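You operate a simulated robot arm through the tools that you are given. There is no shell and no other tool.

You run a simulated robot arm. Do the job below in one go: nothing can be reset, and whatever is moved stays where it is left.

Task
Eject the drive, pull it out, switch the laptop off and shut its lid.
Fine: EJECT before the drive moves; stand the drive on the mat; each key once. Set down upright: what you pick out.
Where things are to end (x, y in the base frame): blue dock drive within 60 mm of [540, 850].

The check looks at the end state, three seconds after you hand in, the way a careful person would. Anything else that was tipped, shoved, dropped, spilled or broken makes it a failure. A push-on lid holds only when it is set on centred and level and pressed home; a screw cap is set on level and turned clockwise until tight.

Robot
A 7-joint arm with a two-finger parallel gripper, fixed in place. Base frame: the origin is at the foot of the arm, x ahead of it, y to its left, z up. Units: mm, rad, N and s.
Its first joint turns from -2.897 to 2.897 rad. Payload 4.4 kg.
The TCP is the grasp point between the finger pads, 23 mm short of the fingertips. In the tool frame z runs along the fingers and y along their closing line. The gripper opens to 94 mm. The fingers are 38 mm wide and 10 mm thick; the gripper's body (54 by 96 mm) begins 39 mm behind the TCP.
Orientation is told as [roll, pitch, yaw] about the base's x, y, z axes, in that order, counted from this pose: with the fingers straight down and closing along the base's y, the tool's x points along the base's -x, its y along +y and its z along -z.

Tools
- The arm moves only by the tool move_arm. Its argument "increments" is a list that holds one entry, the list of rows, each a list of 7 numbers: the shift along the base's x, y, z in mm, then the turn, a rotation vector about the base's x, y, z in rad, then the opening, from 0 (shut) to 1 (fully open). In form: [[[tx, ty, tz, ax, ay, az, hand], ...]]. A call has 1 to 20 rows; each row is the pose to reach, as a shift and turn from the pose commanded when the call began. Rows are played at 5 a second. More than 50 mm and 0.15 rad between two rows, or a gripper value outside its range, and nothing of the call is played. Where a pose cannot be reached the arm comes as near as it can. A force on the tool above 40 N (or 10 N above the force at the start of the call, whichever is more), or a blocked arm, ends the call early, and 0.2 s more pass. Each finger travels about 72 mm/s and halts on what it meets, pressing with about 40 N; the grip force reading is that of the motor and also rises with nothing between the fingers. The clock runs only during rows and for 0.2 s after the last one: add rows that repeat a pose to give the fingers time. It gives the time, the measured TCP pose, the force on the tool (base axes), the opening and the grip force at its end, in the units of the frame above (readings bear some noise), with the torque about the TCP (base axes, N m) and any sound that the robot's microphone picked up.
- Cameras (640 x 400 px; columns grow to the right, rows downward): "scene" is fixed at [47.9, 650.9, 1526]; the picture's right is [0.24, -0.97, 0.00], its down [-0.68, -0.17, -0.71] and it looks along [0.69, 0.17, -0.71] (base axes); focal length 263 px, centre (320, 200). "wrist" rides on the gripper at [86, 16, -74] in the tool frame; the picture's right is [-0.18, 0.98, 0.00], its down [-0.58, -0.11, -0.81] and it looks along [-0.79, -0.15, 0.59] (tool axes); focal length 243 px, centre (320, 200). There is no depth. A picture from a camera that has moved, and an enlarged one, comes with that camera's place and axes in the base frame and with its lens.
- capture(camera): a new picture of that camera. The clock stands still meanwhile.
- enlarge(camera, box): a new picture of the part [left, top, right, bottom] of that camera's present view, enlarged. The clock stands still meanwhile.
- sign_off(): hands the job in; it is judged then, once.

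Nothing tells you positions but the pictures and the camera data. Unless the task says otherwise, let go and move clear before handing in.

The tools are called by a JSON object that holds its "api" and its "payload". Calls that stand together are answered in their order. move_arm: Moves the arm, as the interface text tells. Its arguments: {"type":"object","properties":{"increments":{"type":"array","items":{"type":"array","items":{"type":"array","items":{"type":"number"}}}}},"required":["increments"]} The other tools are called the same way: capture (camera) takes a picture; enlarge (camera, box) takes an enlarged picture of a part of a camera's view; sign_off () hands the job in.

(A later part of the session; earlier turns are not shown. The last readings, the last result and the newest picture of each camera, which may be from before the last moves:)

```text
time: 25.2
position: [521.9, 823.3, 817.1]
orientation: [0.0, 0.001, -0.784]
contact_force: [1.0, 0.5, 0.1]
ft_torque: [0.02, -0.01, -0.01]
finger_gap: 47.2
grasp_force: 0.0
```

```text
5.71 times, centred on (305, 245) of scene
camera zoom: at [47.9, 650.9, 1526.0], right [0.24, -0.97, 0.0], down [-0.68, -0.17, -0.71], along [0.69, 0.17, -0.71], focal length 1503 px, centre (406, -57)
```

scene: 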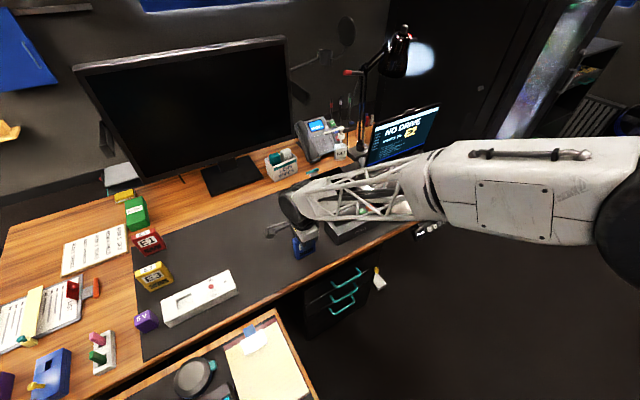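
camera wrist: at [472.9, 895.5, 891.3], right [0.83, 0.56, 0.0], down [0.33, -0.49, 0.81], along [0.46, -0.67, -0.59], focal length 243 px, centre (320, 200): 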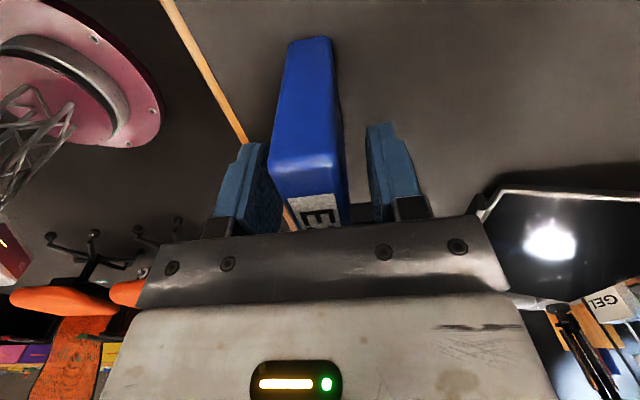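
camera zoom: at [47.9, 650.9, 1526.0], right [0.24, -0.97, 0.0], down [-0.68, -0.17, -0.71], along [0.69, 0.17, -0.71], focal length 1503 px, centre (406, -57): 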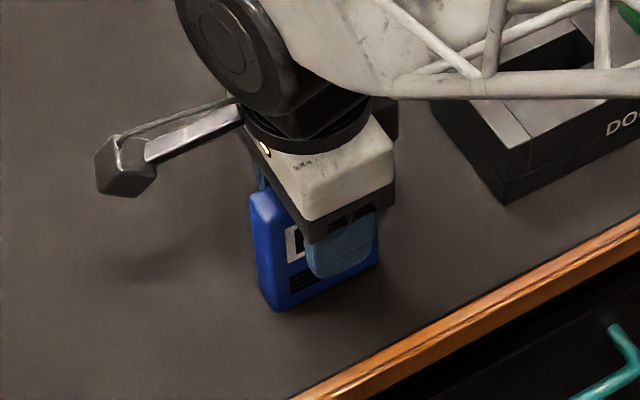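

The drive stands upright on its own. I'll raise straight up clear of it and look at the whole scene.

{"api": "move_arm", "payload": {"increments": [[[0, 0, 5, 0, 0, 0, 0.55], [0, 0, 15, 0, 0, 0, 0.6], [0, 0, 40, 0, 0, 0, 0.6], [0, 0, 80, 0, 0, 0, 0.6], [0, 0, 125, 0, 0, 0, 0.6], [0, 0, 170, 0, 0, 0, 0.6], [0, 0, 215, 0, 0, 0, 0.6], [0, -40, 245, 0, 0, 0, 0.6], [10, -85, 245, 0, 0, 0, 0.6], [10, -85, 245, 0, 0, 0, 0.6]]]}}

{"api": "capture", "payload": {"camera": "scene"}}

{"api": "enlarge", "payload": {"camera": "scene", "box": [355, 90, 465, 180]}}

{"api": "capture", "payload": {"camera": "wrist"}}

{"api": "enlarge", "payload": {"camera": "scene", "box": [260, 190, 350, 280]}}

```text
time: 27.4
position: [534.0, 733.8, 1063.9]
orientation: [0.0, 0.001, -0.784]
contact_force: [0.1, 1.1, -0.9]
ft_torque: [-0.04, -0.02, -0.01]
finger_gap: 56.4
grasp_force: 0.0
```

```text
taken
```

scene: 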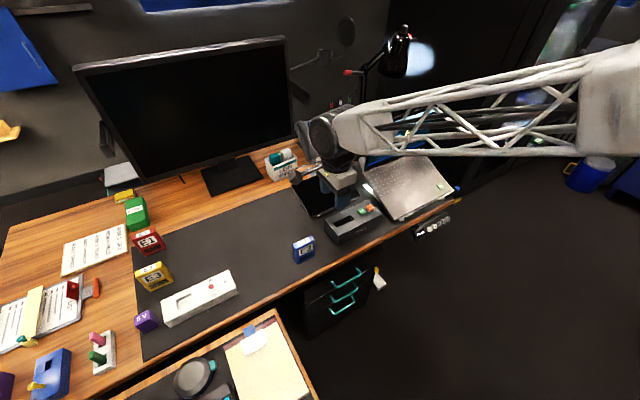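

```text
4.44 times, centred on (410, 135) of scene
camera zoom: at [47.9, 650.9, 1526.0], right [0.24, -0.97, 0.0], down [-0.68, -0.17, -0.71], along [0.69, 0.17, -0.71], focal length 1169 px, centre (-80, 489)
```

zoom: 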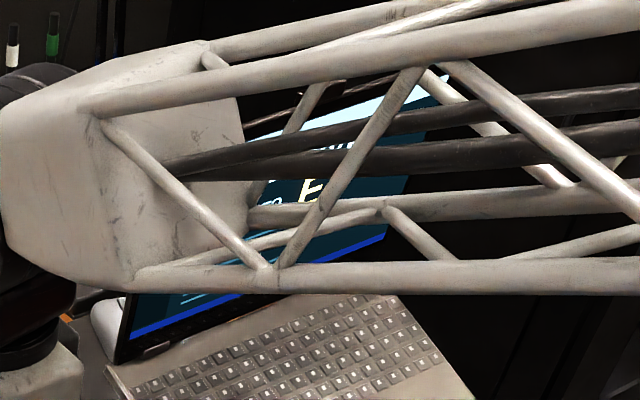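

```text
taken
camera wrist: at [483.4, 806.1, 1137.6], right [0.83, 0.56, 0.0], down [0.33, -0.49, 0.81], along [0.46, -0.67, -0.59], focal length 243 px, centre (320, 200)
```

wrist: 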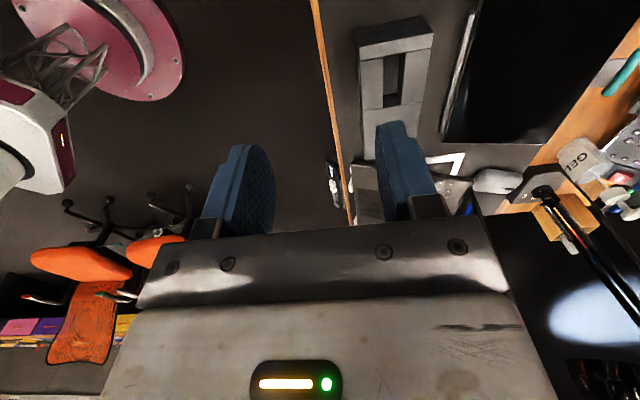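

```text
4.44 times, centred on (305, 235) of scene
camera zoom: at [47.9, 650.9, 1526.0], right [0.24, -0.97, 0.0], down [-0.68, -0.17, -0.71], along [0.69, 0.17, -0.71], focal length 1169 px, centre (387, 44)
```

zoom: 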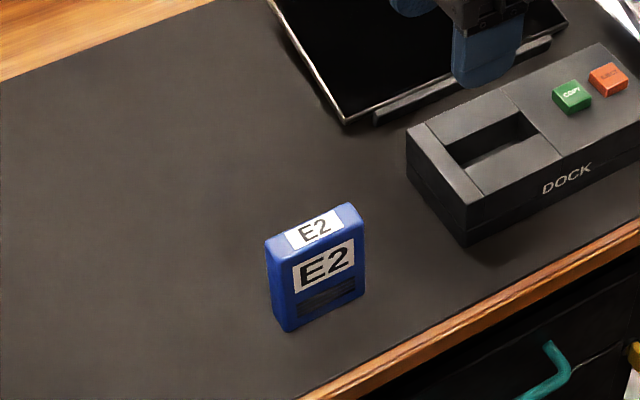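

E2 stands upright on the mat, the dock is empty and undisturbed. Next I'll swing across to the laptop to locate its ON key with the wrist camera.

{"api": "move_arm", "payload": {"increments": [[[22, -34, 0, 0, 0, 0.098, 0.5], [44, -68, 0, 0, 0, 0.196, 0.4], [66, -102, 0, 0, 0, 0.294, 0.3], [88, -136, 0, 0, 0, 0.392, 0.2], [111, -170, 0, 0, 0, 0.49, 0.1], [133, -204, 0, 0, 0, 0.588, 0], [156, -238, 0, 0, 0, 0.686, 0], [178, -272, 0, 0, 0, 0.784, 0], [200, -306, 0, 0, 0, 0.882, 0], [222, -340, 0, 0, 0, 0.98, 0], [245, -374, 0, 0, 0, 1.078, 0], [267, -408, 0, 0, 0, 1.175, 0], [267, -408, 0, 0, 0, 1.175, 0]]]}}

{"api": "capture", "payload": {"camera": "wrist"}}

{"api": "enlarge", "payload": {"camera": "wrist", "box": [220, 20, 460, 170]}}

{"api": "capture", "payload": {"camera": "scene"}}

```text
time: 30.2
position: [797.2, 329.5, 1058.4]
orientation: [0.0, 0.0, 0.389]
contact_force: [0.0, -0.4, 0.5]
ft_torque: [0.0, 0.03, 0.01]
finger_gap: 0.1
grasp_force: 39.9
```

```text
taken
camera wrist: at [709.9, 311.4, 1132.2], right [-0.2, 0.98, 0.0], down [0.58, 0.12, 0.81], along [0.79, 0.16, -0.59], focal length 243 px, centre (320, 200)
```

wrist: 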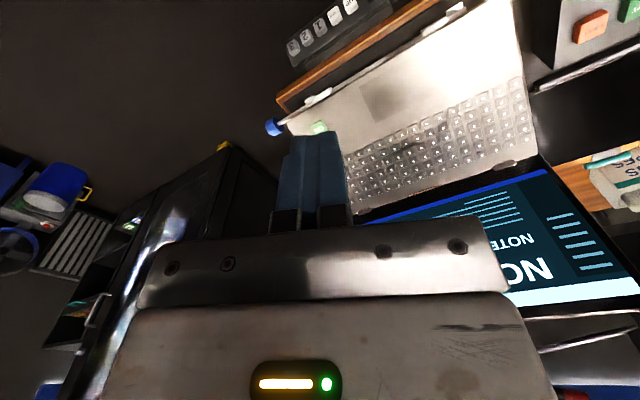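

```text
2.67 times, centred on (340, 95) of wrist
camera zoom: at [709.9, 311.4, 1132.2], right [-0.2, 0.98, 0.0], down [0.58, 0.12, 0.81], along [0.79, 0.16, -0.59], focal length 647 px, centre (267, 480)
```

zoom: 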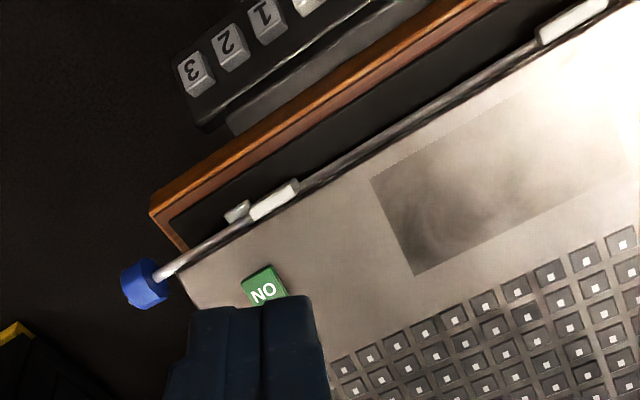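

```text
taken
```

scene: 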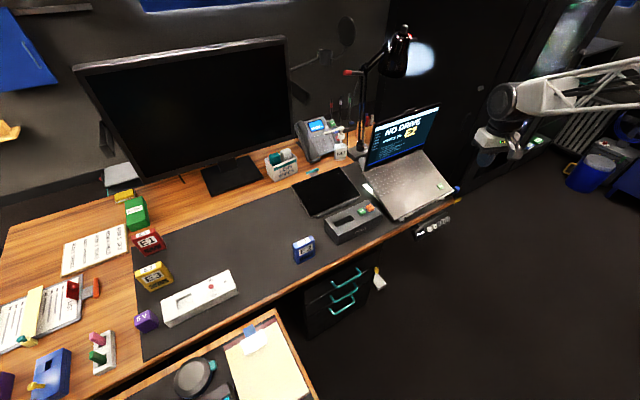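

The ON key triangulates well now to about (959, 361, 797), beyond straight-down reach, so I'll tilt the fingers outward by 0.4 rad. I'll hover about 100 mm above it first and check the pose reached.

{"api": "move_arm", "payload": {"increments": [[[26, 5, -23, 0.0253, -0.0617, 0, 0], [52, 9.5, -46, 0.0507, -0.1233, 0, 0], [78, 14, -70, 0.076, -0.185, 0, 0], [104, 19, -93, 0.1013, -0.2467, 0, 0], [130, 24, -116, 0.1267, -0.3083, 0, 0], [155, 28.7, -140, 0.152, -0.37, 0, 0], [155, 28.7, -140, 0.152, -0.37, 0, 0]]]}}

{"api": "capture", "payload": {"camera": "wrist"}}

{"api": "enlarge", "payload": {"camera": "wrist", "box": [220, 20, 460, 170]}}

{"api": "enlarge", "payload": {"camera": "scene", "box": [360, 90, 520, 250]}}

```text
time: 31.8
position: [952.9, 358.0, 921.4]
orientation: [0.0, -0.401, 0.389]
contact_force: [0.2, 0.5, 0.2]
ft_torque: [0.0, -0.02, 0.02]
finger_gap: 0.1
grasp_force: 40.5
```

```text
taken
camera wrist: at [846.5, 331.3, 955.5], right [-0.22, 0.97, 0.07], down [0.25, -0.02, 0.97], along [0.94, 0.23, -0.24], focal length 243 px, centre (320, 200)
```

wrist: 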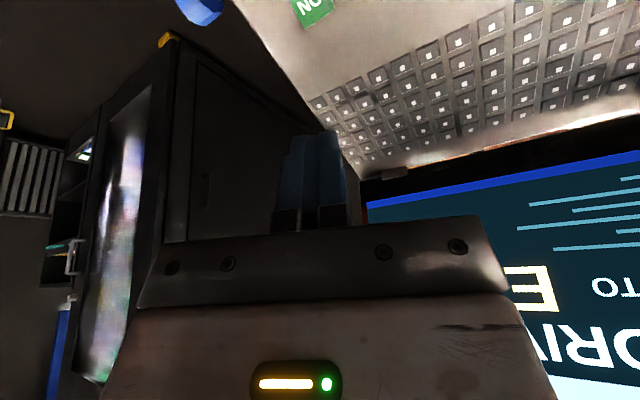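

```text
2.67 times, centred on (340, 95) of wrist
camera zoom: at [846.5, 331.3, 955.5], right [-0.22, 0.97, 0.07], down [0.25, -0.02, 0.97], along [0.94, 0.23, -0.24], focal length 647 px, centre (267, 480)
```

zoom: 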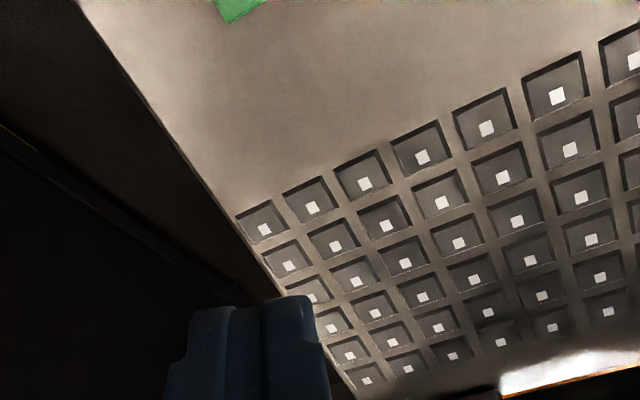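

```text
2.50 times, centred on (440, 170) of scene
camera zoom: at [47.9, 650.9, 1526.0], right [0.24, -0.97, 0.0], down [-0.68, -0.17, -0.71], along [0.69, 0.17, -0.71], focal length 658 px, centre (20, 275)
```

zoom: 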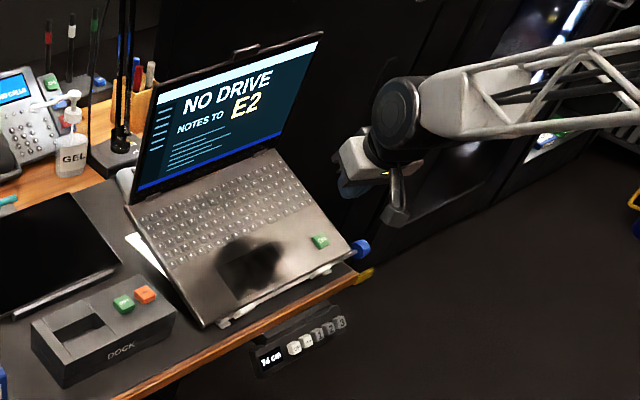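

The pose was reached easily, and the screen now reads "NO DRIVE". I'll descend to about 35 mm above the ON key and verify alignment.

{"api": "move_arm", "payload": {"increments": [[[2, 1, -30, 0, 0, 0, 0], [3, 1, -60, 0, 0, 0, 0], [3, 1, -70, 0, 0, 0, 0], [3, 1, -70, 0, 0, 0, 0]]]}}

{"api": "capture", "payload": {"camera": "wrist"}}

{"api": "enlarge", "payload": {"camera": "wrist", "box": [220, 20, 460, 170]}}

{"api": "enlarge", "payload": {"camera": "scene", "box": [410, 140, 490, 220]}}

```text
time: 32.8
position: [955.6, 358.3, 852.3]
orientation: [0.0, -0.401, 0.388]
contact_force: [0.3, 0.3, 0.8]
ft_torque: [-0.03, 0.01, -0.02]
finger_gap: 0.0
grasp_force: 40.4
```

```text
taken
camera wrist: at [849.7, 332.9, 886.4], right [-0.22, 0.97, 0.07], down [0.25, -0.02, 0.97], along [0.94, 0.23, -0.24], focal length 243 px, centre (320, 200)
```

wrist: 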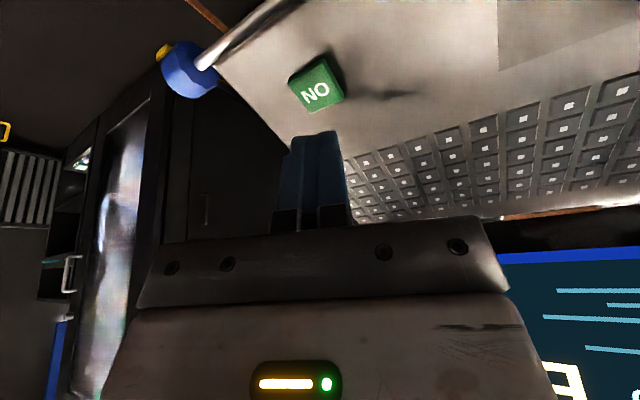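

```text
2.67 times, centred on (340, 95) of wrist
camera zoom: at [849.7, 332.9, 886.4], right [-0.22, 0.97, 0.07], down [0.25, -0.02, 0.97], along [0.94, 0.23, -0.24], focal length 647 px, centre (267, 480)
```

zoom: 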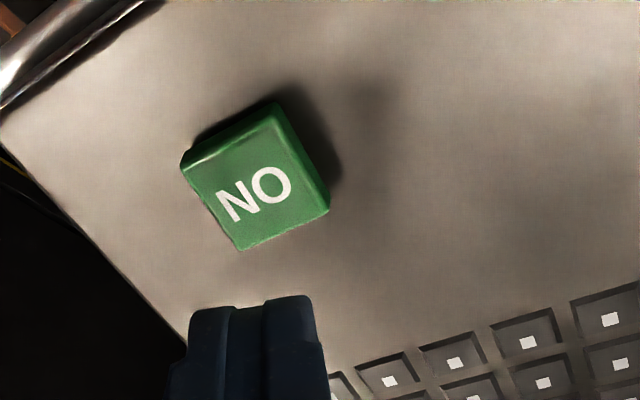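

```text
5.00 times, centred on (450, 180) of scene
camera zoom: at [47.9, 650.9, 1526.0], right [0.24, -0.97, 0.0], down [-0.68, -0.17, -0.71], along [0.69, 0.17, -0.71], focal length 1315 px, centre (-330, 300)
```

zoom: 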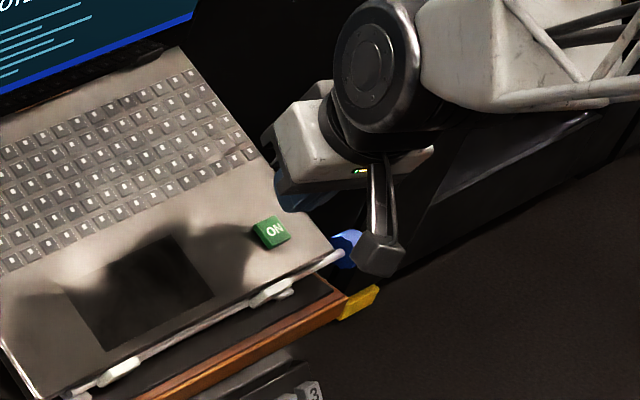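

The key top centre is at about (962, 362, 797) and the fingertip is almost right above it, 30 mm up. I'll descend with a slight outward shift and feel for the click.

{"api": "move_arm", "payload": {"increments": [[[2.5, 1, -12, 0, 0, 0, 0], [2.5, 1, -20, 0, 0, 0, 0], [2.5, 1, -24, 0, 0, 0, 0], [2.5, 1, -27, 0, 0, 0, 0]]]}}

{"api": "enlarge", "payload": {"camera": "wrist", "box": [220, 60, 420, 170]}}

```text
time: 33.8
position: [958.4, 360.3, 825.7]
orientation: [0.0, -0.4, 0.389]
contact_force: [0.7, 0.4, 0.8]
ft_torque: [0.02, -0.01, -0.02]
finger_gap: 0.0
grasp_force: 40.0
```

```text
3.20 times, centred on (320, 115) of wrist
camera zoom: at [853.4, 334.1, 859.9], right [-0.22, 0.97, 0.07], down [0.25, -0.02, 0.97], along [0.94, 0.23, -0.24], focal length 776 px, centre (320, 472)
```

zoom: 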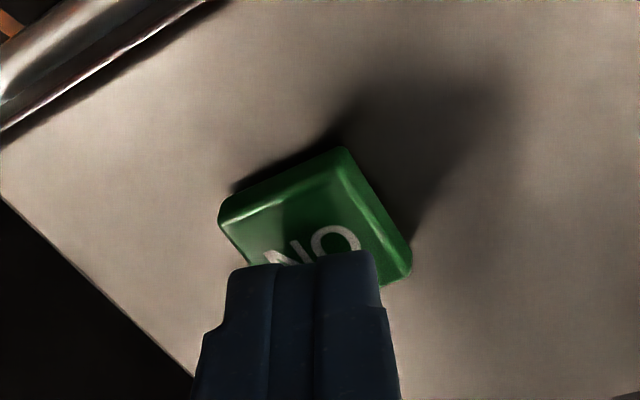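

The fingertips are just above the key's middle with no contact yet. I'll press down a few millimetres more.

{"api": "move_arm", "payload": {"increments": [[[0, 0, -2, 0, 0, 0, 0], [0, 0, -4, 0, 0, 0, 0], [0, 0, -6, 0, 0, 0, 0]]]}}

{"api": "enlarge", "payload": {"camera": "scene", "box": [360, 90, 520, 250]}}

```text
time: 34.6
position: [958.9, 359.4, 819.6]
orientation: [0.001, -0.399, 0.389]
contact_force: [0.1, 0.6, 0.1]
ft_torque: [-0.01, 0.06, 0.0]
finger_gap: 0.0
grasp_force: 40.5
```

```text
2.50 times, centred on (440, 170) of scene
camera zoom: at [47.9, 650.9, 1526.0], right [0.24, -0.97, 0.0], down [-0.68, -0.17, -0.71], along [0.69, 0.17, -0.71], focal length 658 px, centre (20, 275)
```

zoom: 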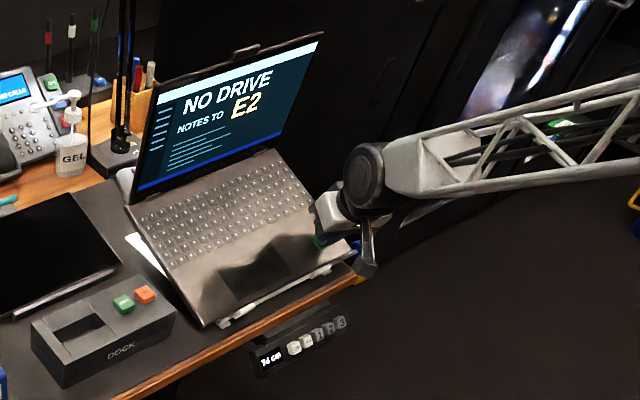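

No click yet and nearly no force; I'll press slightly further.

{"api": "move_arm", "payload": {"increments": [[[0, 0, -1, 0, 0, 0, 0], [0, 0, -2, 0, 0, 0, 0], [0, 0, -3, 0, 0, 0, 0]]]}}

{"api": "enlarge", "payload": {"camera": "wrist", "box": [220, 60, 420, 170]}}

{"api": "enlarge", "payload": {"camera": "scene", "box": [360, 90, 520, 250]}}

```text
time: 35.4
position: [960.0, 360.6, 816.1]
orientation: [-0.001, -0.4, 0.389]
contact_force: [-0.1, -0.1, 2.0]
ft_torque: [0.02, -0.02, 0.02]
finger_gap: 0.0
grasp_force: 39.9
heard: click
```

```text
3.20 times, centred on (320, 115) of wrist
camera zoom: at [852.6, 334.0, 850.8], right [-0.22, 0.97, 0.07], down [0.25, -0.02, 0.97], along [0.94, 0.23, -0.24], focal length 776 px, centre (320, 472)
```

zoom: 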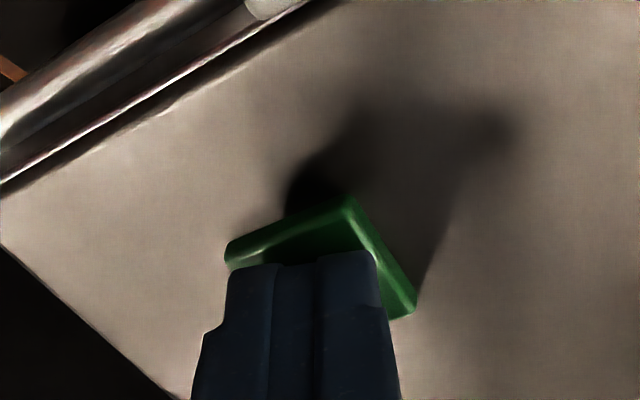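

```text
2.50 times, centred on (440, 170) of scene
camera zoom: at [47.9, 650.9, 1526.0], right [0.24, -0.97, 0.0], down [-0.68, -0.17, -0.71], along [0.69, 0.17, -0.71], focal length 658 px, centre (20, 275)
```

zoom: 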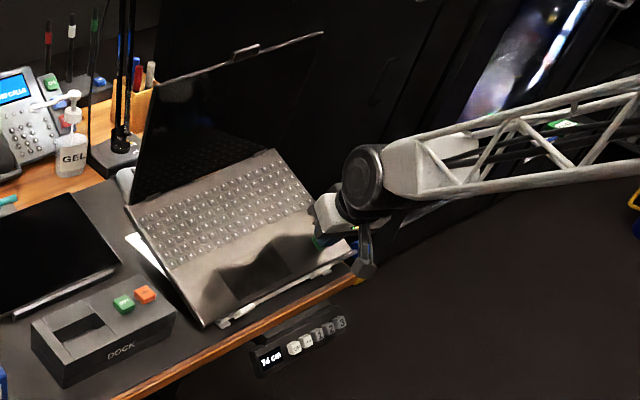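

The click came and the laptop screen went dark, so it is off. I'll lift straight off the key and back away to a higher spot to study the lid and the lamp behind it.

{"api": "move_arm", "payload": {"increments": [[[0, 0, 8, 0, 0, 0, 0], [0, 0, 30, 0, 0, 0, 0], [0, 0, 70, 0, 0, 0, 0], [0, 0, 115, 0, 0, 0, 0], [-20, 4, 155, 0, 0, 0, 0], [-45, 8, 195, 0, 0, 0, 0], [-72, 13, 230, 0, 0, 0, 0], [-100, 18, 265, 0, 0, 0, 0], [-128, 24, 300, 0, 0, 0, 0], [-156, 30, 335, 0, 0, 0, 0], [-184, 34, 370, 0, 0, 0, 0], [-205, 38, 410, 0, 0, 0, 0], [-218, 40, 454, 0, 0, 0, 0], [-218, 40, 454, 0, 0, 0, 0]]]}}

{"api": "capture", "payload": {"camera": "wrist"}}

{"api": "capture", "payload": {"camera": "scene"}}

{"api": "enlarge", "payload": {"camera": "scene", "box": [340, 10, 480, 230]}}

```text
time: 38.4
position: [738.9, 400.3, 1272.1]
orientation: [0.001, -0.399, 0.391]
contact_force: [0.5, -0.6, -0.7]
ft_torque: [-0.01, 0.03, 0.02]
finger_gap: 0.0
grasp_force: 39.8
```

```text
taken
camera wrist: at [634.1, 373.8, 1306.9], right [-0.22, 0.97, 0.07], down [0.25, -0.02, 0.97], along [0.94, 0.23, -0.24], focal length 243 px, centre (320, 200)
```

wrist: 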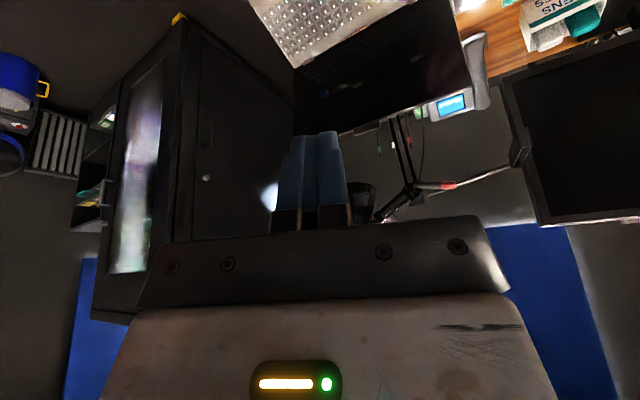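

```text
taken
```

scene: 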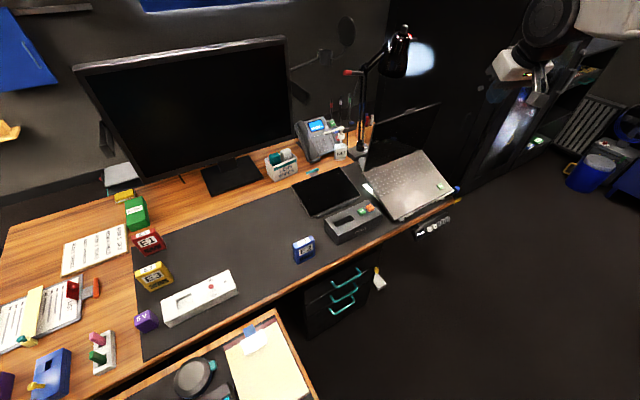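

```text
1.82 times, centred on (410, 120) of scene
camera zoom: at [47.9, 650.9, 1526.0], right [0.24, -0.97, 0.0], down [-0.68, -0.17, -0.71], along [0.69, 0.17, -0.71], focal length 478 px, centre (156, 346)
```

zoom: 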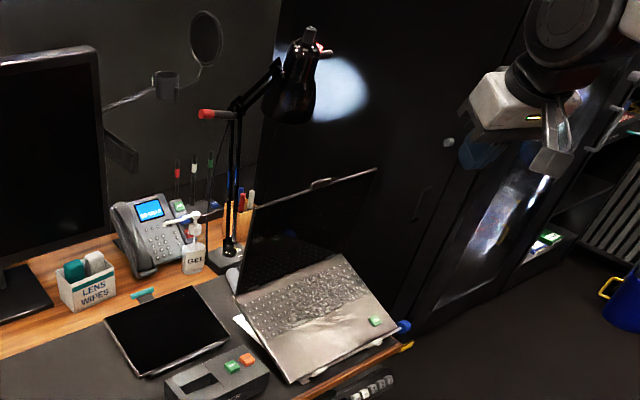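

I can see the lid edge and, behind it, the lamp head (roughly (1166, 625, 1205)). I'll zoom in for accurate lid corner positions.

{"api": "enlarge", "payload": {"camera": "wrist", "box": [270, 0, 510, 150]}}

{"api": "enlarge", "payload": {"camera": "scene", "box": [355, 90, 465, 180]}}

{"api": "enlarge", "payload": {"camera": "wrist", "box": [330, 120, 530, 245]}}

```text
2.67 times, centred on (390, 75) of wrist
camera zoom: at [634.1, 373.8, 1306.9], right [-0.22, 0.97, 0.07], down [0.25, -0.02, 0.97], along [0.94, 0.23, -0.24], focal length 647 px, centre (133, 533)
```

zoom: 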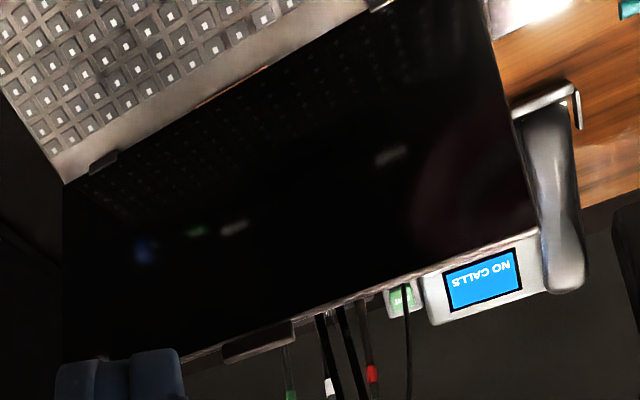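

```text
4.44 times, centred on (410, 135) of scene
camera zoom: at [47.9, 650.9, 1526.0], right [0.24, -0.97, 0.0], down [-0.68, -0.17, -0.71], along [0.69, 0.17, -0.71], focal length 1169 px, centre (-80, 489)
```

zoom: 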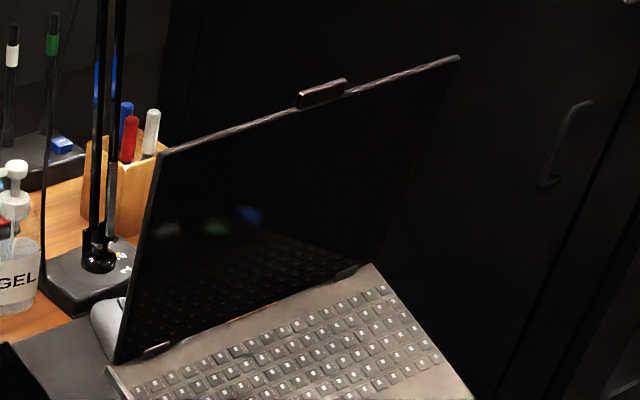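

```text
3.20 times, centred on (430, 182) of wrist
camera zoom: at [634.1, 373.8, 1306.9], right [-0.22, 0.97, 0.07], down [0.25, -0.02, 0.97], along [0.94, 0.23, -0.24], focal length 776 px, centre (-32, 256)
```

zoom: 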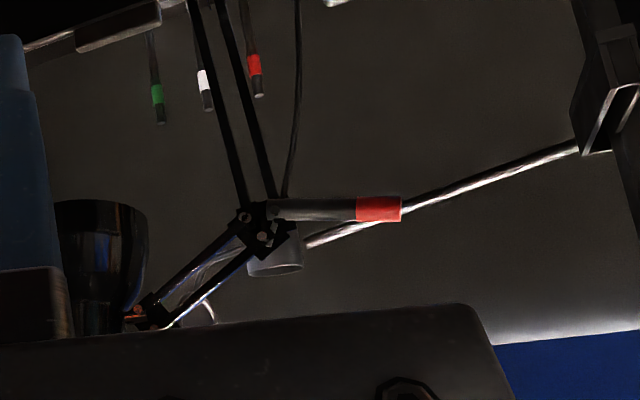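

The lid's top edge runs at 45° through about (876, 666, 1082) and the centre tab at (988, 552, 1092), leaning about 5° towards the front. I'll approach with the tool square to the lid, tilted well outward, to catch the top edge from behind left of the tab, starting with the yaw turn.

{"api": "move_arm", "payload": {"increments": [[[25, 18, -11, 0, 0, 0.128, 0], [51, 36, -22, 0, 0, 0.256, 0], [76.7, 53.4, -32, 0, 0, 0.385, 0], [76.7, 53.4, -32, 0, 0, 0.385, 0]]]}}

{"api": "move_arm", "payload": {"increments": [[[14, 14, -5, 0.0875, -0.0893, 0, 0], [28, 28, -10, 0.1749, -0.1786, 0, 0], [42, 42, -15, 0.2624, -0.2679, 0, 0], [57, 56, -20, 0.3499, -0.3572, 0, 0], [57, 56, -20, 0.3499, -0.3572, 0, 0]]]}}

{"api": "capture", "payload": {"camera": "wrist"}}

{"api": "capture", "payload": {"camera": "scene"}}

{"api": "enlarge", "payload": {"camera": "scene", "box": [340, 30, 480, 190]}}

```text
time: 39.4
position: [818.6, 454.4, 1239.8]
orientation: [0.0, -0.4, 0.775]
contact_force: [0.6, 0.8, -0.1]
ft_torque: [-0.02, -0.01, 0.01]
finger_gap: 0.0
grasp_force: 40.0
```

```text
time: 40.6
position: [876.8, 509.7, 1220.0]
orientation: [0.003, -0.901, 0.773]
contact_force: [-0.4, -0.1, 0.2]
ft_torque: [-0.03, 0.02, -0.02]
finger_gap: 0.1
grasp_force: 40.0
```

```text
taken
camera wrist: at [784.9, 442.6, 1197.5], right [-0.61, 0.78, 0.15], down [-0.12, -0.27, 0.96], along [0.79, 0.56, 0.25], focal length 243 px, centre (320, 200)
```

wrist: 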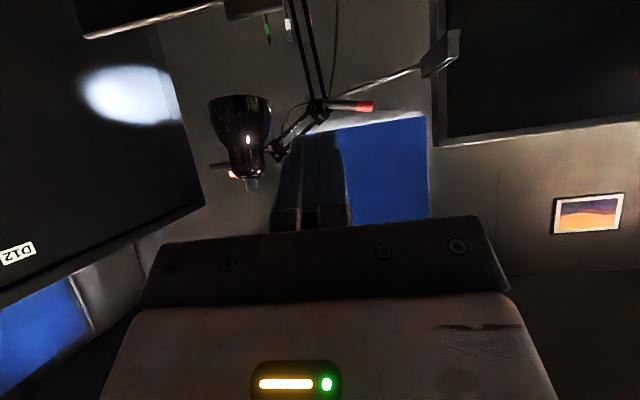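

```text
taken
```

scene: 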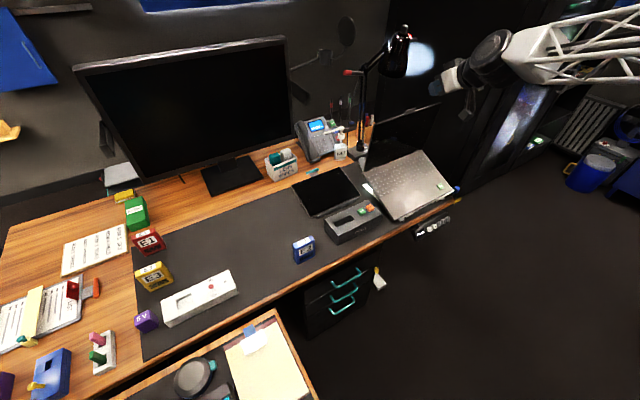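

```text
2.50 times, centred on (410, 110) of scene
camera zoom: at [47.9, 650.9, 1526.0], right [0.24, -0.97, 0.0], down [-0.68, -0.17, -0.71], along [0.69, 0.17, -0.71], focal length 658 px, centre (95, 425)
```

zoom: 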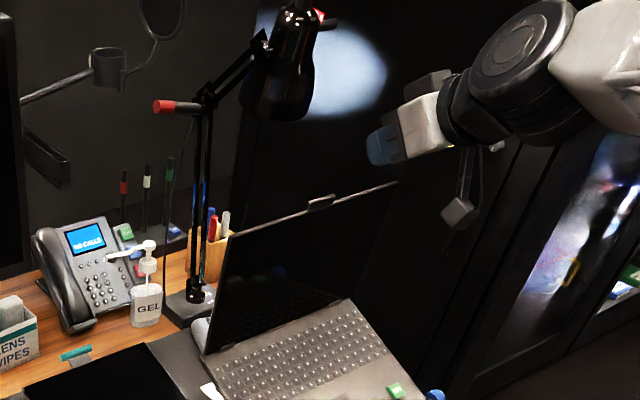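

The lamp head is well behind at about (1289, 632, 1177), so there is room beyond the lid. I'll move the fingertips out over the lid's top edge, staying about 45 mm above it.

{"api": "move_arm", "payload": {"increments": [[[24, 23, -10, 0, 0, 0, 0], [48, 46, -25, 0, 0, 0, 0], [71, 69, -45, 0, 0, 0, 0], [94, 92, -68, 0, 0, 0, 0], [94, 92, -68, 0, 0, 0, 0]]]}}

{"api": "capture", "payload": {"camera": "wrist"}}

{"api": "enlarge", "payload": {"camera": "scene", "box": [355, 60, 475, 180]}}

```text
time: 41.8
position: [966.6, 602.6, 1153.0]
orientation: [0.003, -0.9, 0.774]
contact_force: [-0.2, -0.3, 0.2]
ft_torque: [-0.01, -0.02, -0.02]
finger_gap: 0.0
grasp_force: 40.0
```

```text
taken
camera wrist: at [875.3, 535.1, 1130.7], right [-0.61, 0.78, 0.14], down [-0.12, -0.27, 0.96], along [0.79, 0.56, 0.25], focal length 243 px, centre (320, 200)
```

wrist: 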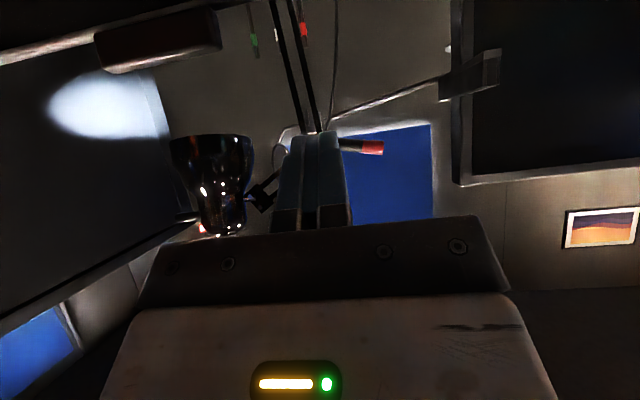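

```text
3.33 times, centred on (415, 120) of scene
camera zoom: at [47.9, 650.9, 1526.0], right [0.24, -0.97, 0.0], down [-0.68, -0.17, -0.71], along [0.69, 0.17, -0.71], focal length 877 px, centre (3, 467)
```

zoom: 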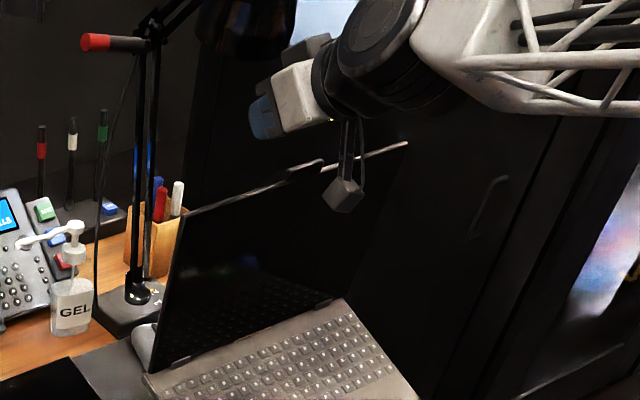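

The hand reached over the lid with the tips about 50 mm above and behind its edge. I'll lower so the fingers hook just behind the top edge, left of the tab.

{"api": "move_arm", "payload": {"increments": [[[6, 6, -10, 0, 0, 0, 0], [6, 6, -25, 0, 0, 0, 0], [6, 6, -38, 0, 0, 0, 0], [6, 6, -46, 0, 0, 0, 0], [6, 6, -46, 0, 0, 0, 0]]]}}

{"api": "capture", "payload": {"camera": "wrist"}}

{"api": "enlarge", "payload": {"camera": "scene", "box": [355, 60, 475, 180]}}

```text
time: 43.0
position: [975.0, 606.8, 1106.9]
orientation: [0.002, -0.899, 0.772]
contact_force: [0.3, -0.4, -1.2]
ft_torque: [0.01, -0.01, 0.0]
finger_gap: 0.1
grasp_force: 40.2
```

```text
taken
camera wrist: at [883.2, 540.3, 1084.7], right [-0.61, 0.78, 0.14], down [-0.12, -0.27, 0.96], along [0.79, 0.56, 0.25], focal length 243 px, centre (320, 200)
```

wrist: 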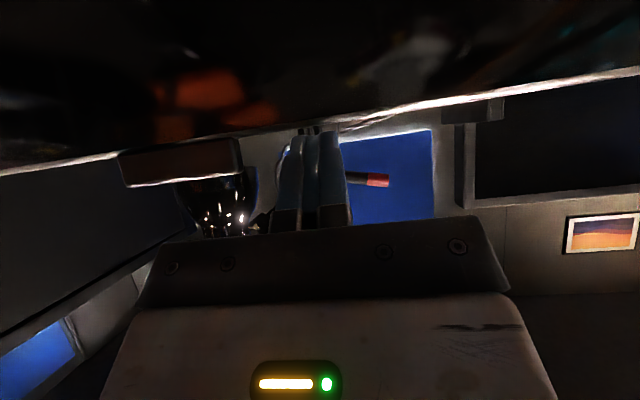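

```text
3.33 times, centred on (415, 120) of scene
camera zoom: at [47.9, 650.9, 1526.0], right [0.24, -0.97, 0.0], down [-0.68, -0.17, -0.71], along [0.69, 0.17, -0.71], focal length 877 px, centre (3, 467)
```

zoom: 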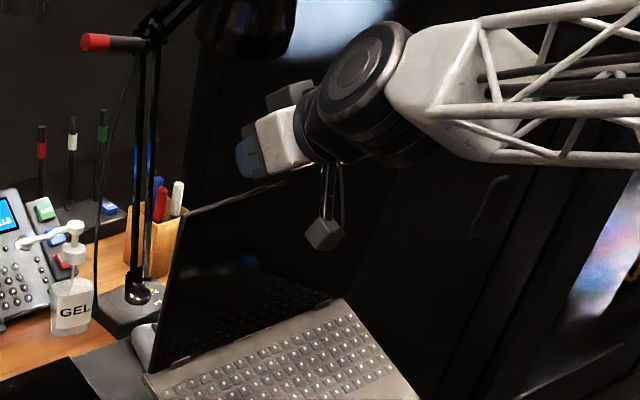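

The fingertips are now just past the lid's top edge with about 15 mm of clearance. I'll pull slowly towards the front along the lid's arc and watch force and motion.

{"api": "move_arm", "payload": {"increments": [[[-3.6, -3.5, -8, 0, 0, 0, 0], [-9.3, -9.1, -10, 0, 0, 0, 0], [-15.7, -15.4, -11.3, 0, 0, 0, 0], [-22.8, -22.4, -12.5, 0, 0, 0, 0], [-29.3, -28.7, -14.5, 0, 0, 0, 0], [-35.7, -35, -16.6, 0, 0, 0, 0]]]}}

{"api": "capture", "payload": {"camera": "wrist"}}

{"api": "enlarge", "payload": {"camera": "scene", "box": [355, 60, 475, 180]}}

```text
time: 44.4
position: [938.8, 571.0, 1088.3]
orientation: [0.0, -0.9, 0.773]
contact_force: [-0.1, 0.4, 0.6]
ft_torque: [0.0, 0.02, 0.0]
finger_gap: 0.1
grasp_force: 39.6
```

```text
taken
camera wrist: at [847.8, 504.7, 1065.9], right [-0.61, 0.78, 0.14], down [-0.12, -0.27, 0.96], along [0.79, 0.56, 0.25], focal length 243 px, centre (320, 200)
```

wrist: 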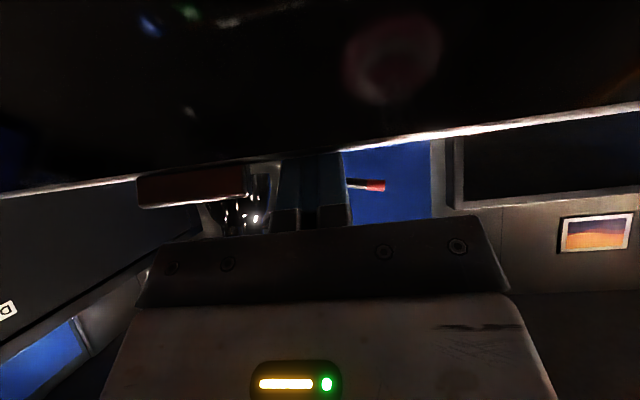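

```text
3.33 times, centred on (415, 120) of scene
camera zoom: at [47.9, 650.9, 1526.0], right [0.24, -0.97, 0.0], down [-0.68, -0.17, -0.71], along [0.69, 0.17, -0.71], focal length 877 px, centre (3, 467)
```

zoom: 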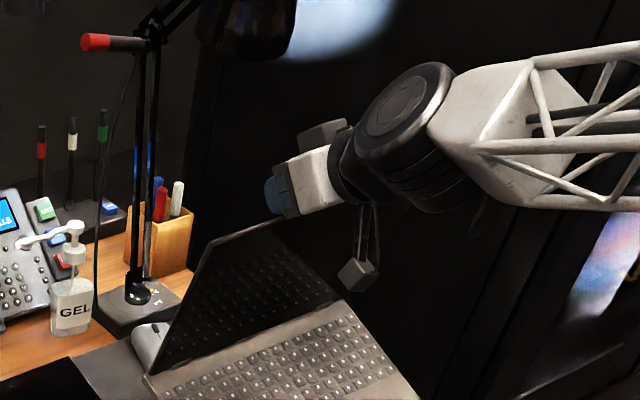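

The lid is following the fingers with hardly any force. I'll continue along the arc.

{"api": "move_arm", "payload": {"increments": [[[-6.5, -6.3, -2.7, 0, 0, 0, 0], [-12.9, -12.7, -5.7, 0, 0, 0, 0], [-19.2, -18.8, -9.2, 0, 0, 0, 0], [-25.4, -24.9, -12.9, 0, 0, 0, 0], [-31.5, -30.8, -17.2, 0, 0, 0, 0], [-37.4, -36.7, -21.7, 0, 0, 0, 0], [-43.1, -42.3, -26.7, 0, 0, 0, 0], [-48.8, -47.8, -31.8, 0, 0, 0, 0]]]}}

{"api": "capture", "payload": {"camera": "wrist"}}

{"api": "enlarge", "payload": {"camera": "scene", "box": [355, 80, 475, 200]}}

```text
time: 46.2
position: [890.4, 525.2, 1055.9]
orientation: [0.002, -0.902, 0.773]
contact_force: [0.2, -0.3, 0.4]
ft_torque: [0.02, 0.05, 0.0]
finger_gap: 0.0
grasp_force: 40.1
```

```text
taken
camera wrist: at [798.8, 457.8, 1034.5], right [-0.61, 0.78, 0.14], down [-0.12, -0.27, 0.96], along [0.79, 0.56, 0.25], focal length 243 px, centre (320, 200)
```

wrist: 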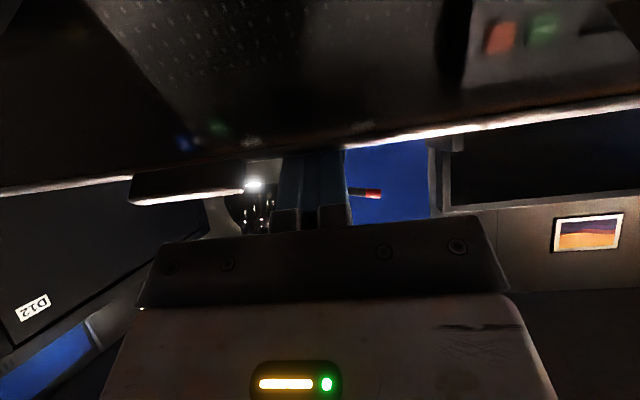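

```text
3.33 times, centred on (415, 140) of scene
camera zoom: at [47.9, 650.9, 1526.0], right [0.24, -0.97, 0.0], down [-0.68, -0.17, -0.71], along [0.69, 0.17, -0.71], focal length 877 px, centre (3, 400)
```

zoom: 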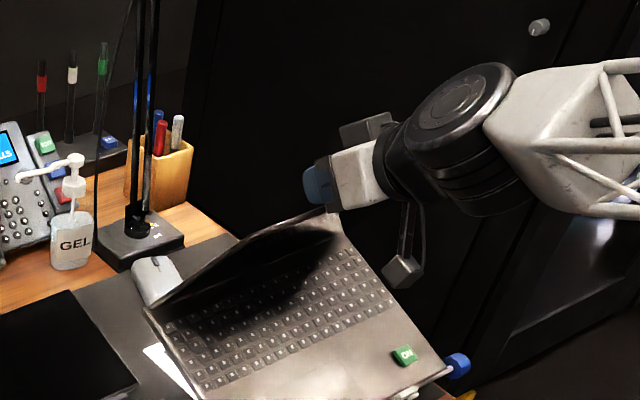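

The lid is now about 55° up and leaning on the fingers. I'll keep guiding it down while gradually turning the tool more downward.

{"api": "move_arm", "payload": {"increments": [[[-7.1, -7, -9.5, -0.035, 0.0357, 0, 0], [-14.6, -14.4, -19.3, -0.07, 0.0714, 0, 0], [-21.8, -21.4, -29.3, -0.105, 0.1072, 0, 0], [-26.8, -26.3, -37.4, -0.1168, 0.1193, 0, 0], [-31.4, -30.8, -45.5, -0.128, 0.1307, 0, 0], [-36.4, -35.7, -53.6, -0.14, 0.1429, 0, 0]]]}}

{"api": "capture", "payload": {"camera": "wrist"}}

{"api": "enlarge", "payload": {"camera": "scene", "box": [355, 80, 475, 200]}}

```text
time: 47.6
position: [854.7, 489.3, 1001.7]
orientation: [0.003, -0.7, 0.775]
contact_force: [0.1, 0.2, -0.6]
ft_torque: [0.01, 0.03, -0.01]
finger_gap: 0.0
grasp_force: 40.0
```

```text
taken
camera wrist: at [762.1, 420.2, 1003.2], right [-0.59, 0.8, 0.12], down [0.02, -0.13, 0.99], along [0.81, 0.58, 0.06], focal length 243 px, centre (320, 200)
```

wrist: 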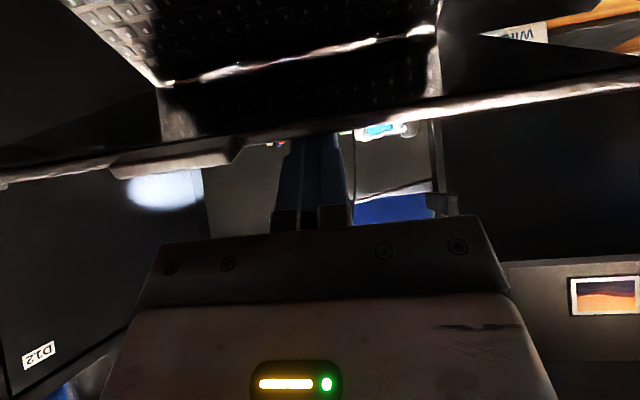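

```text
3.33 times, centred on (415, 140) of scene
camera zoom: at [47.9, 650.9, 1526.0], right [0.24, -0.97, 0.0], down [-0.68, -0.17, -0.71], along [0.69, 0.17, -0.71], focal length 877 px, centre (3, 400)
```

zoom: 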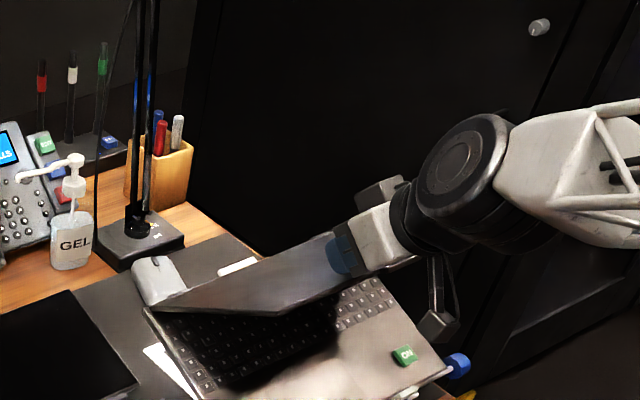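

The lid is at about 35° and following well. I'll continue down to roughly 5°, turning the tool further towards vertical.

{"api": "move_arm", "payload": {"increments": [[[-5.5, -5.4, -13.7, -0.035, 0.0357, 0, 0], [-10.9, -10.7, -27.3, -0.07, 0.0714, 0, 0], [-14.3, -14, -42.5, -0.105, 0.1072, 0, 0], [-17.6, -17.3, -57.7, -0.14, 0.1429, 0, 0], [-19.3, -18.9, -74, -0.168, 0.1715, 0, 0], [-20.8, -20.4, -90, -0.196, 0.2, 0, 0]]]}}

{"api": "capture", "payload": {"camera": "wrist"}}

{"api": "enlarge", "payload": {"camera": "scene", "box": [355, 100, 475, 220]}}

```text
time: 49.0
position: [835.3, 468.6, 911.1]
orientation: [-0.001, -0.421, 0.773]
contact_force: [0.8, 0.3, 0.9]
ft_torque: [-0.03, 0.03, 0.02]
finger_gap: 0.1
grasp_force: 39.9
```

```text
taken
camera wrist: at [744.5, 403.2, 945.1], right [-0.57, 0.82, 0.08], down [0.22, 0.06, 0.97], along [0.79, 0.57, -0.22], focal length 243 px, centre (320, 200)
```

wrist: 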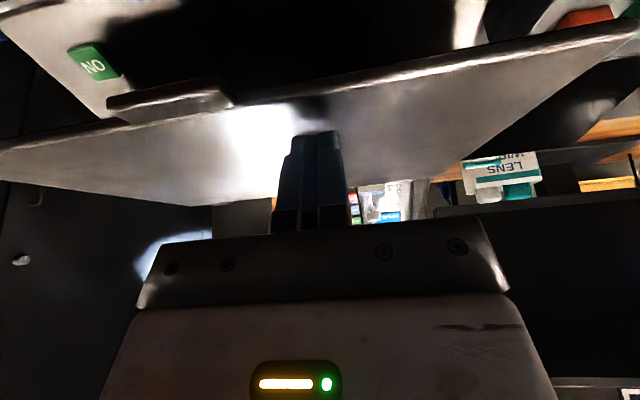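

```text
3.33 times, centred on (415, 160) of scene
camera zoom: at [47.9, 650.9, 1526.0], right [0.24, -0.97, 0.0], down [-0.68, -0.17, -0.71], along [0.69, 0.17, -0.71], focal length 877 px, centre (3, 333)
```

zoom: 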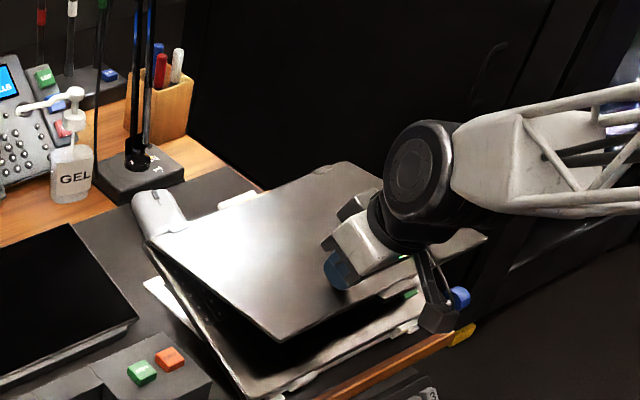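

The lid is almost level with the fingertips resting on its outer face. I'll keep pushing down gently towards closed.

{"api": "move_arm", "payload": {"increments": [[[0.1, 0.1, -11, -0.009, 0.009, 0, 0], [0.4, 0.4, -22, -0.019, 0.019, 0, 0], [0.5, 0.5, -33, -0.028, 0.0286, 0, 0], [1.8, 1.8, -42, -0.035, 0.0357, 0, 0], [2.9, 2.8, -50, -0.042, 0.0429, 0, 0]]]}}

{"api": "capture", "payload": {"camera": "wrist"}}

{"api": "enlarge", "payload": {"camera": "scene", "box": [355, 120, 475, 240]}}

```text
time: 50.2
position: [836.3, 471.5, 862.5]
orientation: [0.0, -0.359, 0.776]
contact_force: [-1.0, -1.0, 0.9]
ft_torque: [-0.03, 0.01, 0.0]
finger_gap: 0.0
grasp_force: 39.8
```

```text
taken
camera wrist: at [748.5, 408.5, 902.1], right [-0.56, 0.82, 0.06], down [0.26, 0.1, 0.96], along [0.78, 0.56, -0.27], focal length 243 px, centre (320, 200)
```

wrist: 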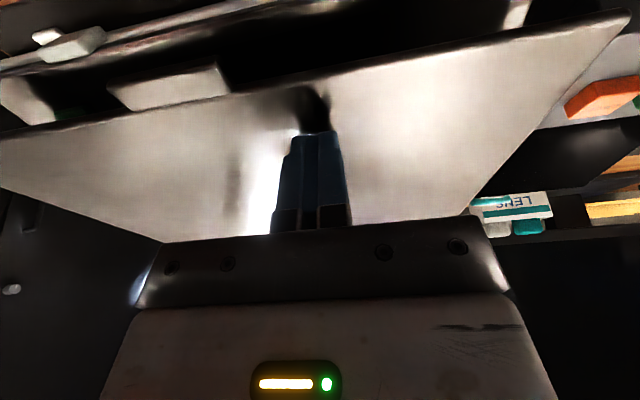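

```text
3.33 times, centred on (415, 180) of scene
camera zoom: at [47.9, 650.9, 1526.0], right [0.24, -0.97, 0.0], down [-0.68, -0.17, -0.71], along [0.69, 0.17, -0.71], focal length 877 px, centre (3, 267)
```

zoom: 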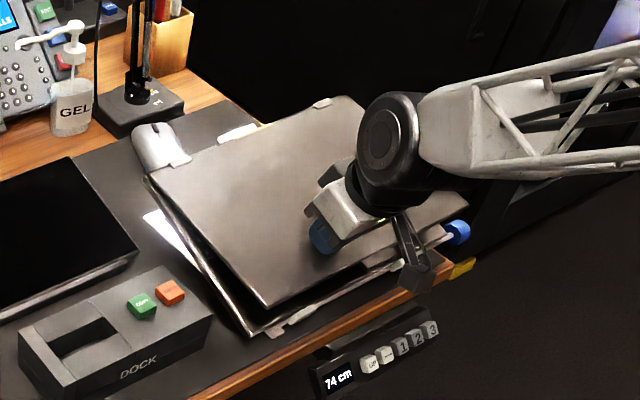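

The lid still has a small gap at the front. I'll keep pressing downward in smaller steps until it meets the base.

{"api": "move_arm", "payload": {"increments": [[[0.5, 0.5, -5, 0, 0, 0, 0], [1, 1, -10, 0, 0, 0, 0], [1.5, 1.5, -14, 0, 0, 0, 0], [2, 2, -18, 0, 0, 0, 0]]]}}

{"api": "capture", "payload": {"camera": "wrist"}}

{"api": "enlarge", "payload": {"camera": "scene", "box": [355, 120, 475, 240]}}

```text
time: 51.2
position: [838.1, 474.6, 844.3]
orientation: [0.0, -0.36, 0.773]
contact_force: [0.1, 0.2, 0.7]
ft_torque: [0.05, 0.03, -0.02]
finger_gap: 0.1
grasp_force: 39.9
```

```text
taken
camera wrist: at [750.3, 411.2, 883.2], right [-0.56, 0.82, 0.07], down [0.26, 0.1, 0.96], along [0.78, 0.56, -0.27], focal length 243 px, centre (320, 200)
```

wrist: 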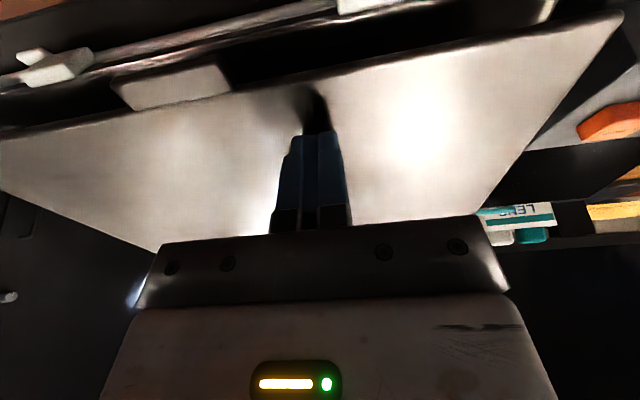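

```text
3.33 times, centred on (415, 180) of scene
camera zoom: at [47.9, 650.9, 1526.0], right [0.24, -0.97, 0.0], down [-0.68, -0.17, -0.71], along [0.69, 0.17, -0.71], focal length 877 px, centre (3, 267)
```

zoom: 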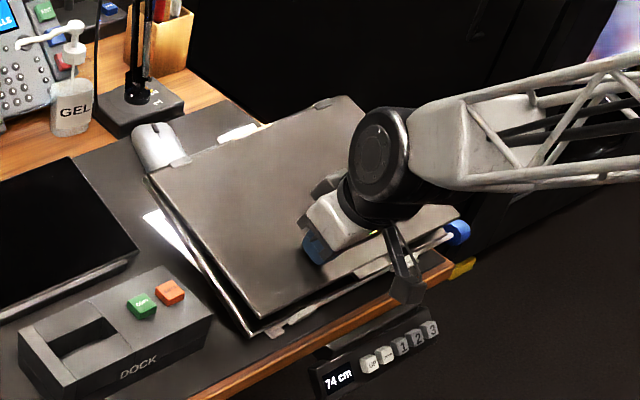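

Only a small gap remains. I'll press on in small steps to feel for the final stop.

{"api": "move_arm", "payload": {"increments": [[[0.4, 0.4, -3, 0, 0, 0, 0], [0.8, 0.8, -6, 0, 0, 0, 0], [1.2, 1.2, -9, 0, 0, 0, 0], [1.6, 1.6, -12, 0, 0, 0, 0]]]}}

{"api": "capture", "payload": {"camera": "wrist"}}

{"api": "enlarge", "payload": {"camera": "scene", "box": [355, 120, 475, 240]}}

```text
time: 52.2
position: [839.9, 473.5, 832.1]
orientation: [-0.001, -0.361, 0.772]
contact_force: [0.5, 0.3, 0.0]
ft_torque: [0.01, -0.01, 0.0]
finger_gap: 0.0
grasp_force: 40.2
```

```text
taken
camera wrist: at [752.2, 410.6, 871.2], right [-0.56, 0.82, 0.07], down [0.26, 0.1, 0.96], along [0.78, 0.56, -0.27], focal length 243 px, centre (320, 200)
```

wrist: 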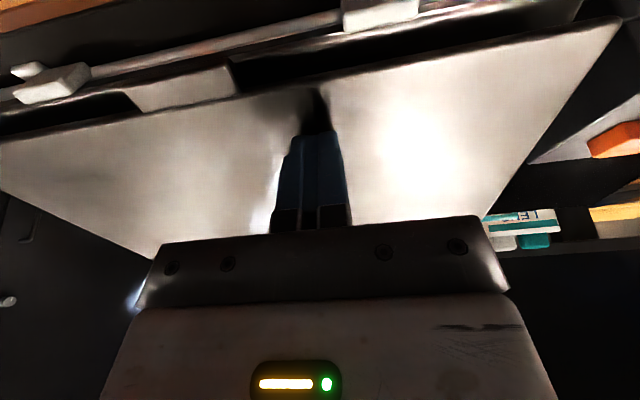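

```text
3.33 times, centred on (415, 180) of scene
camera zoom: at [47.9, 650.9, 1526.0], right [0.24, -0.97, 0.0], down [-0.68, -0.17, -0.71], along [0.69, 0.17, -0.71], focal length 877 px, centre (3, 267)
```

zoom: 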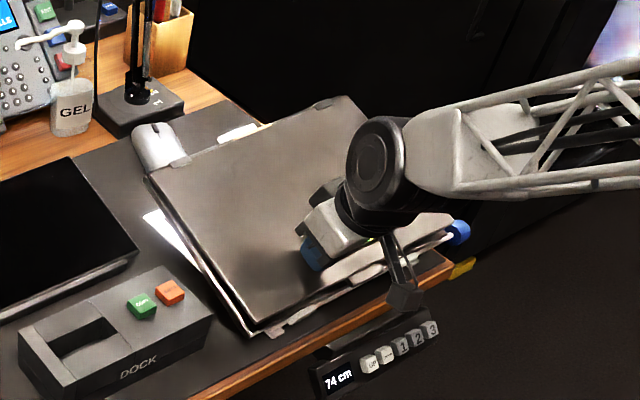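

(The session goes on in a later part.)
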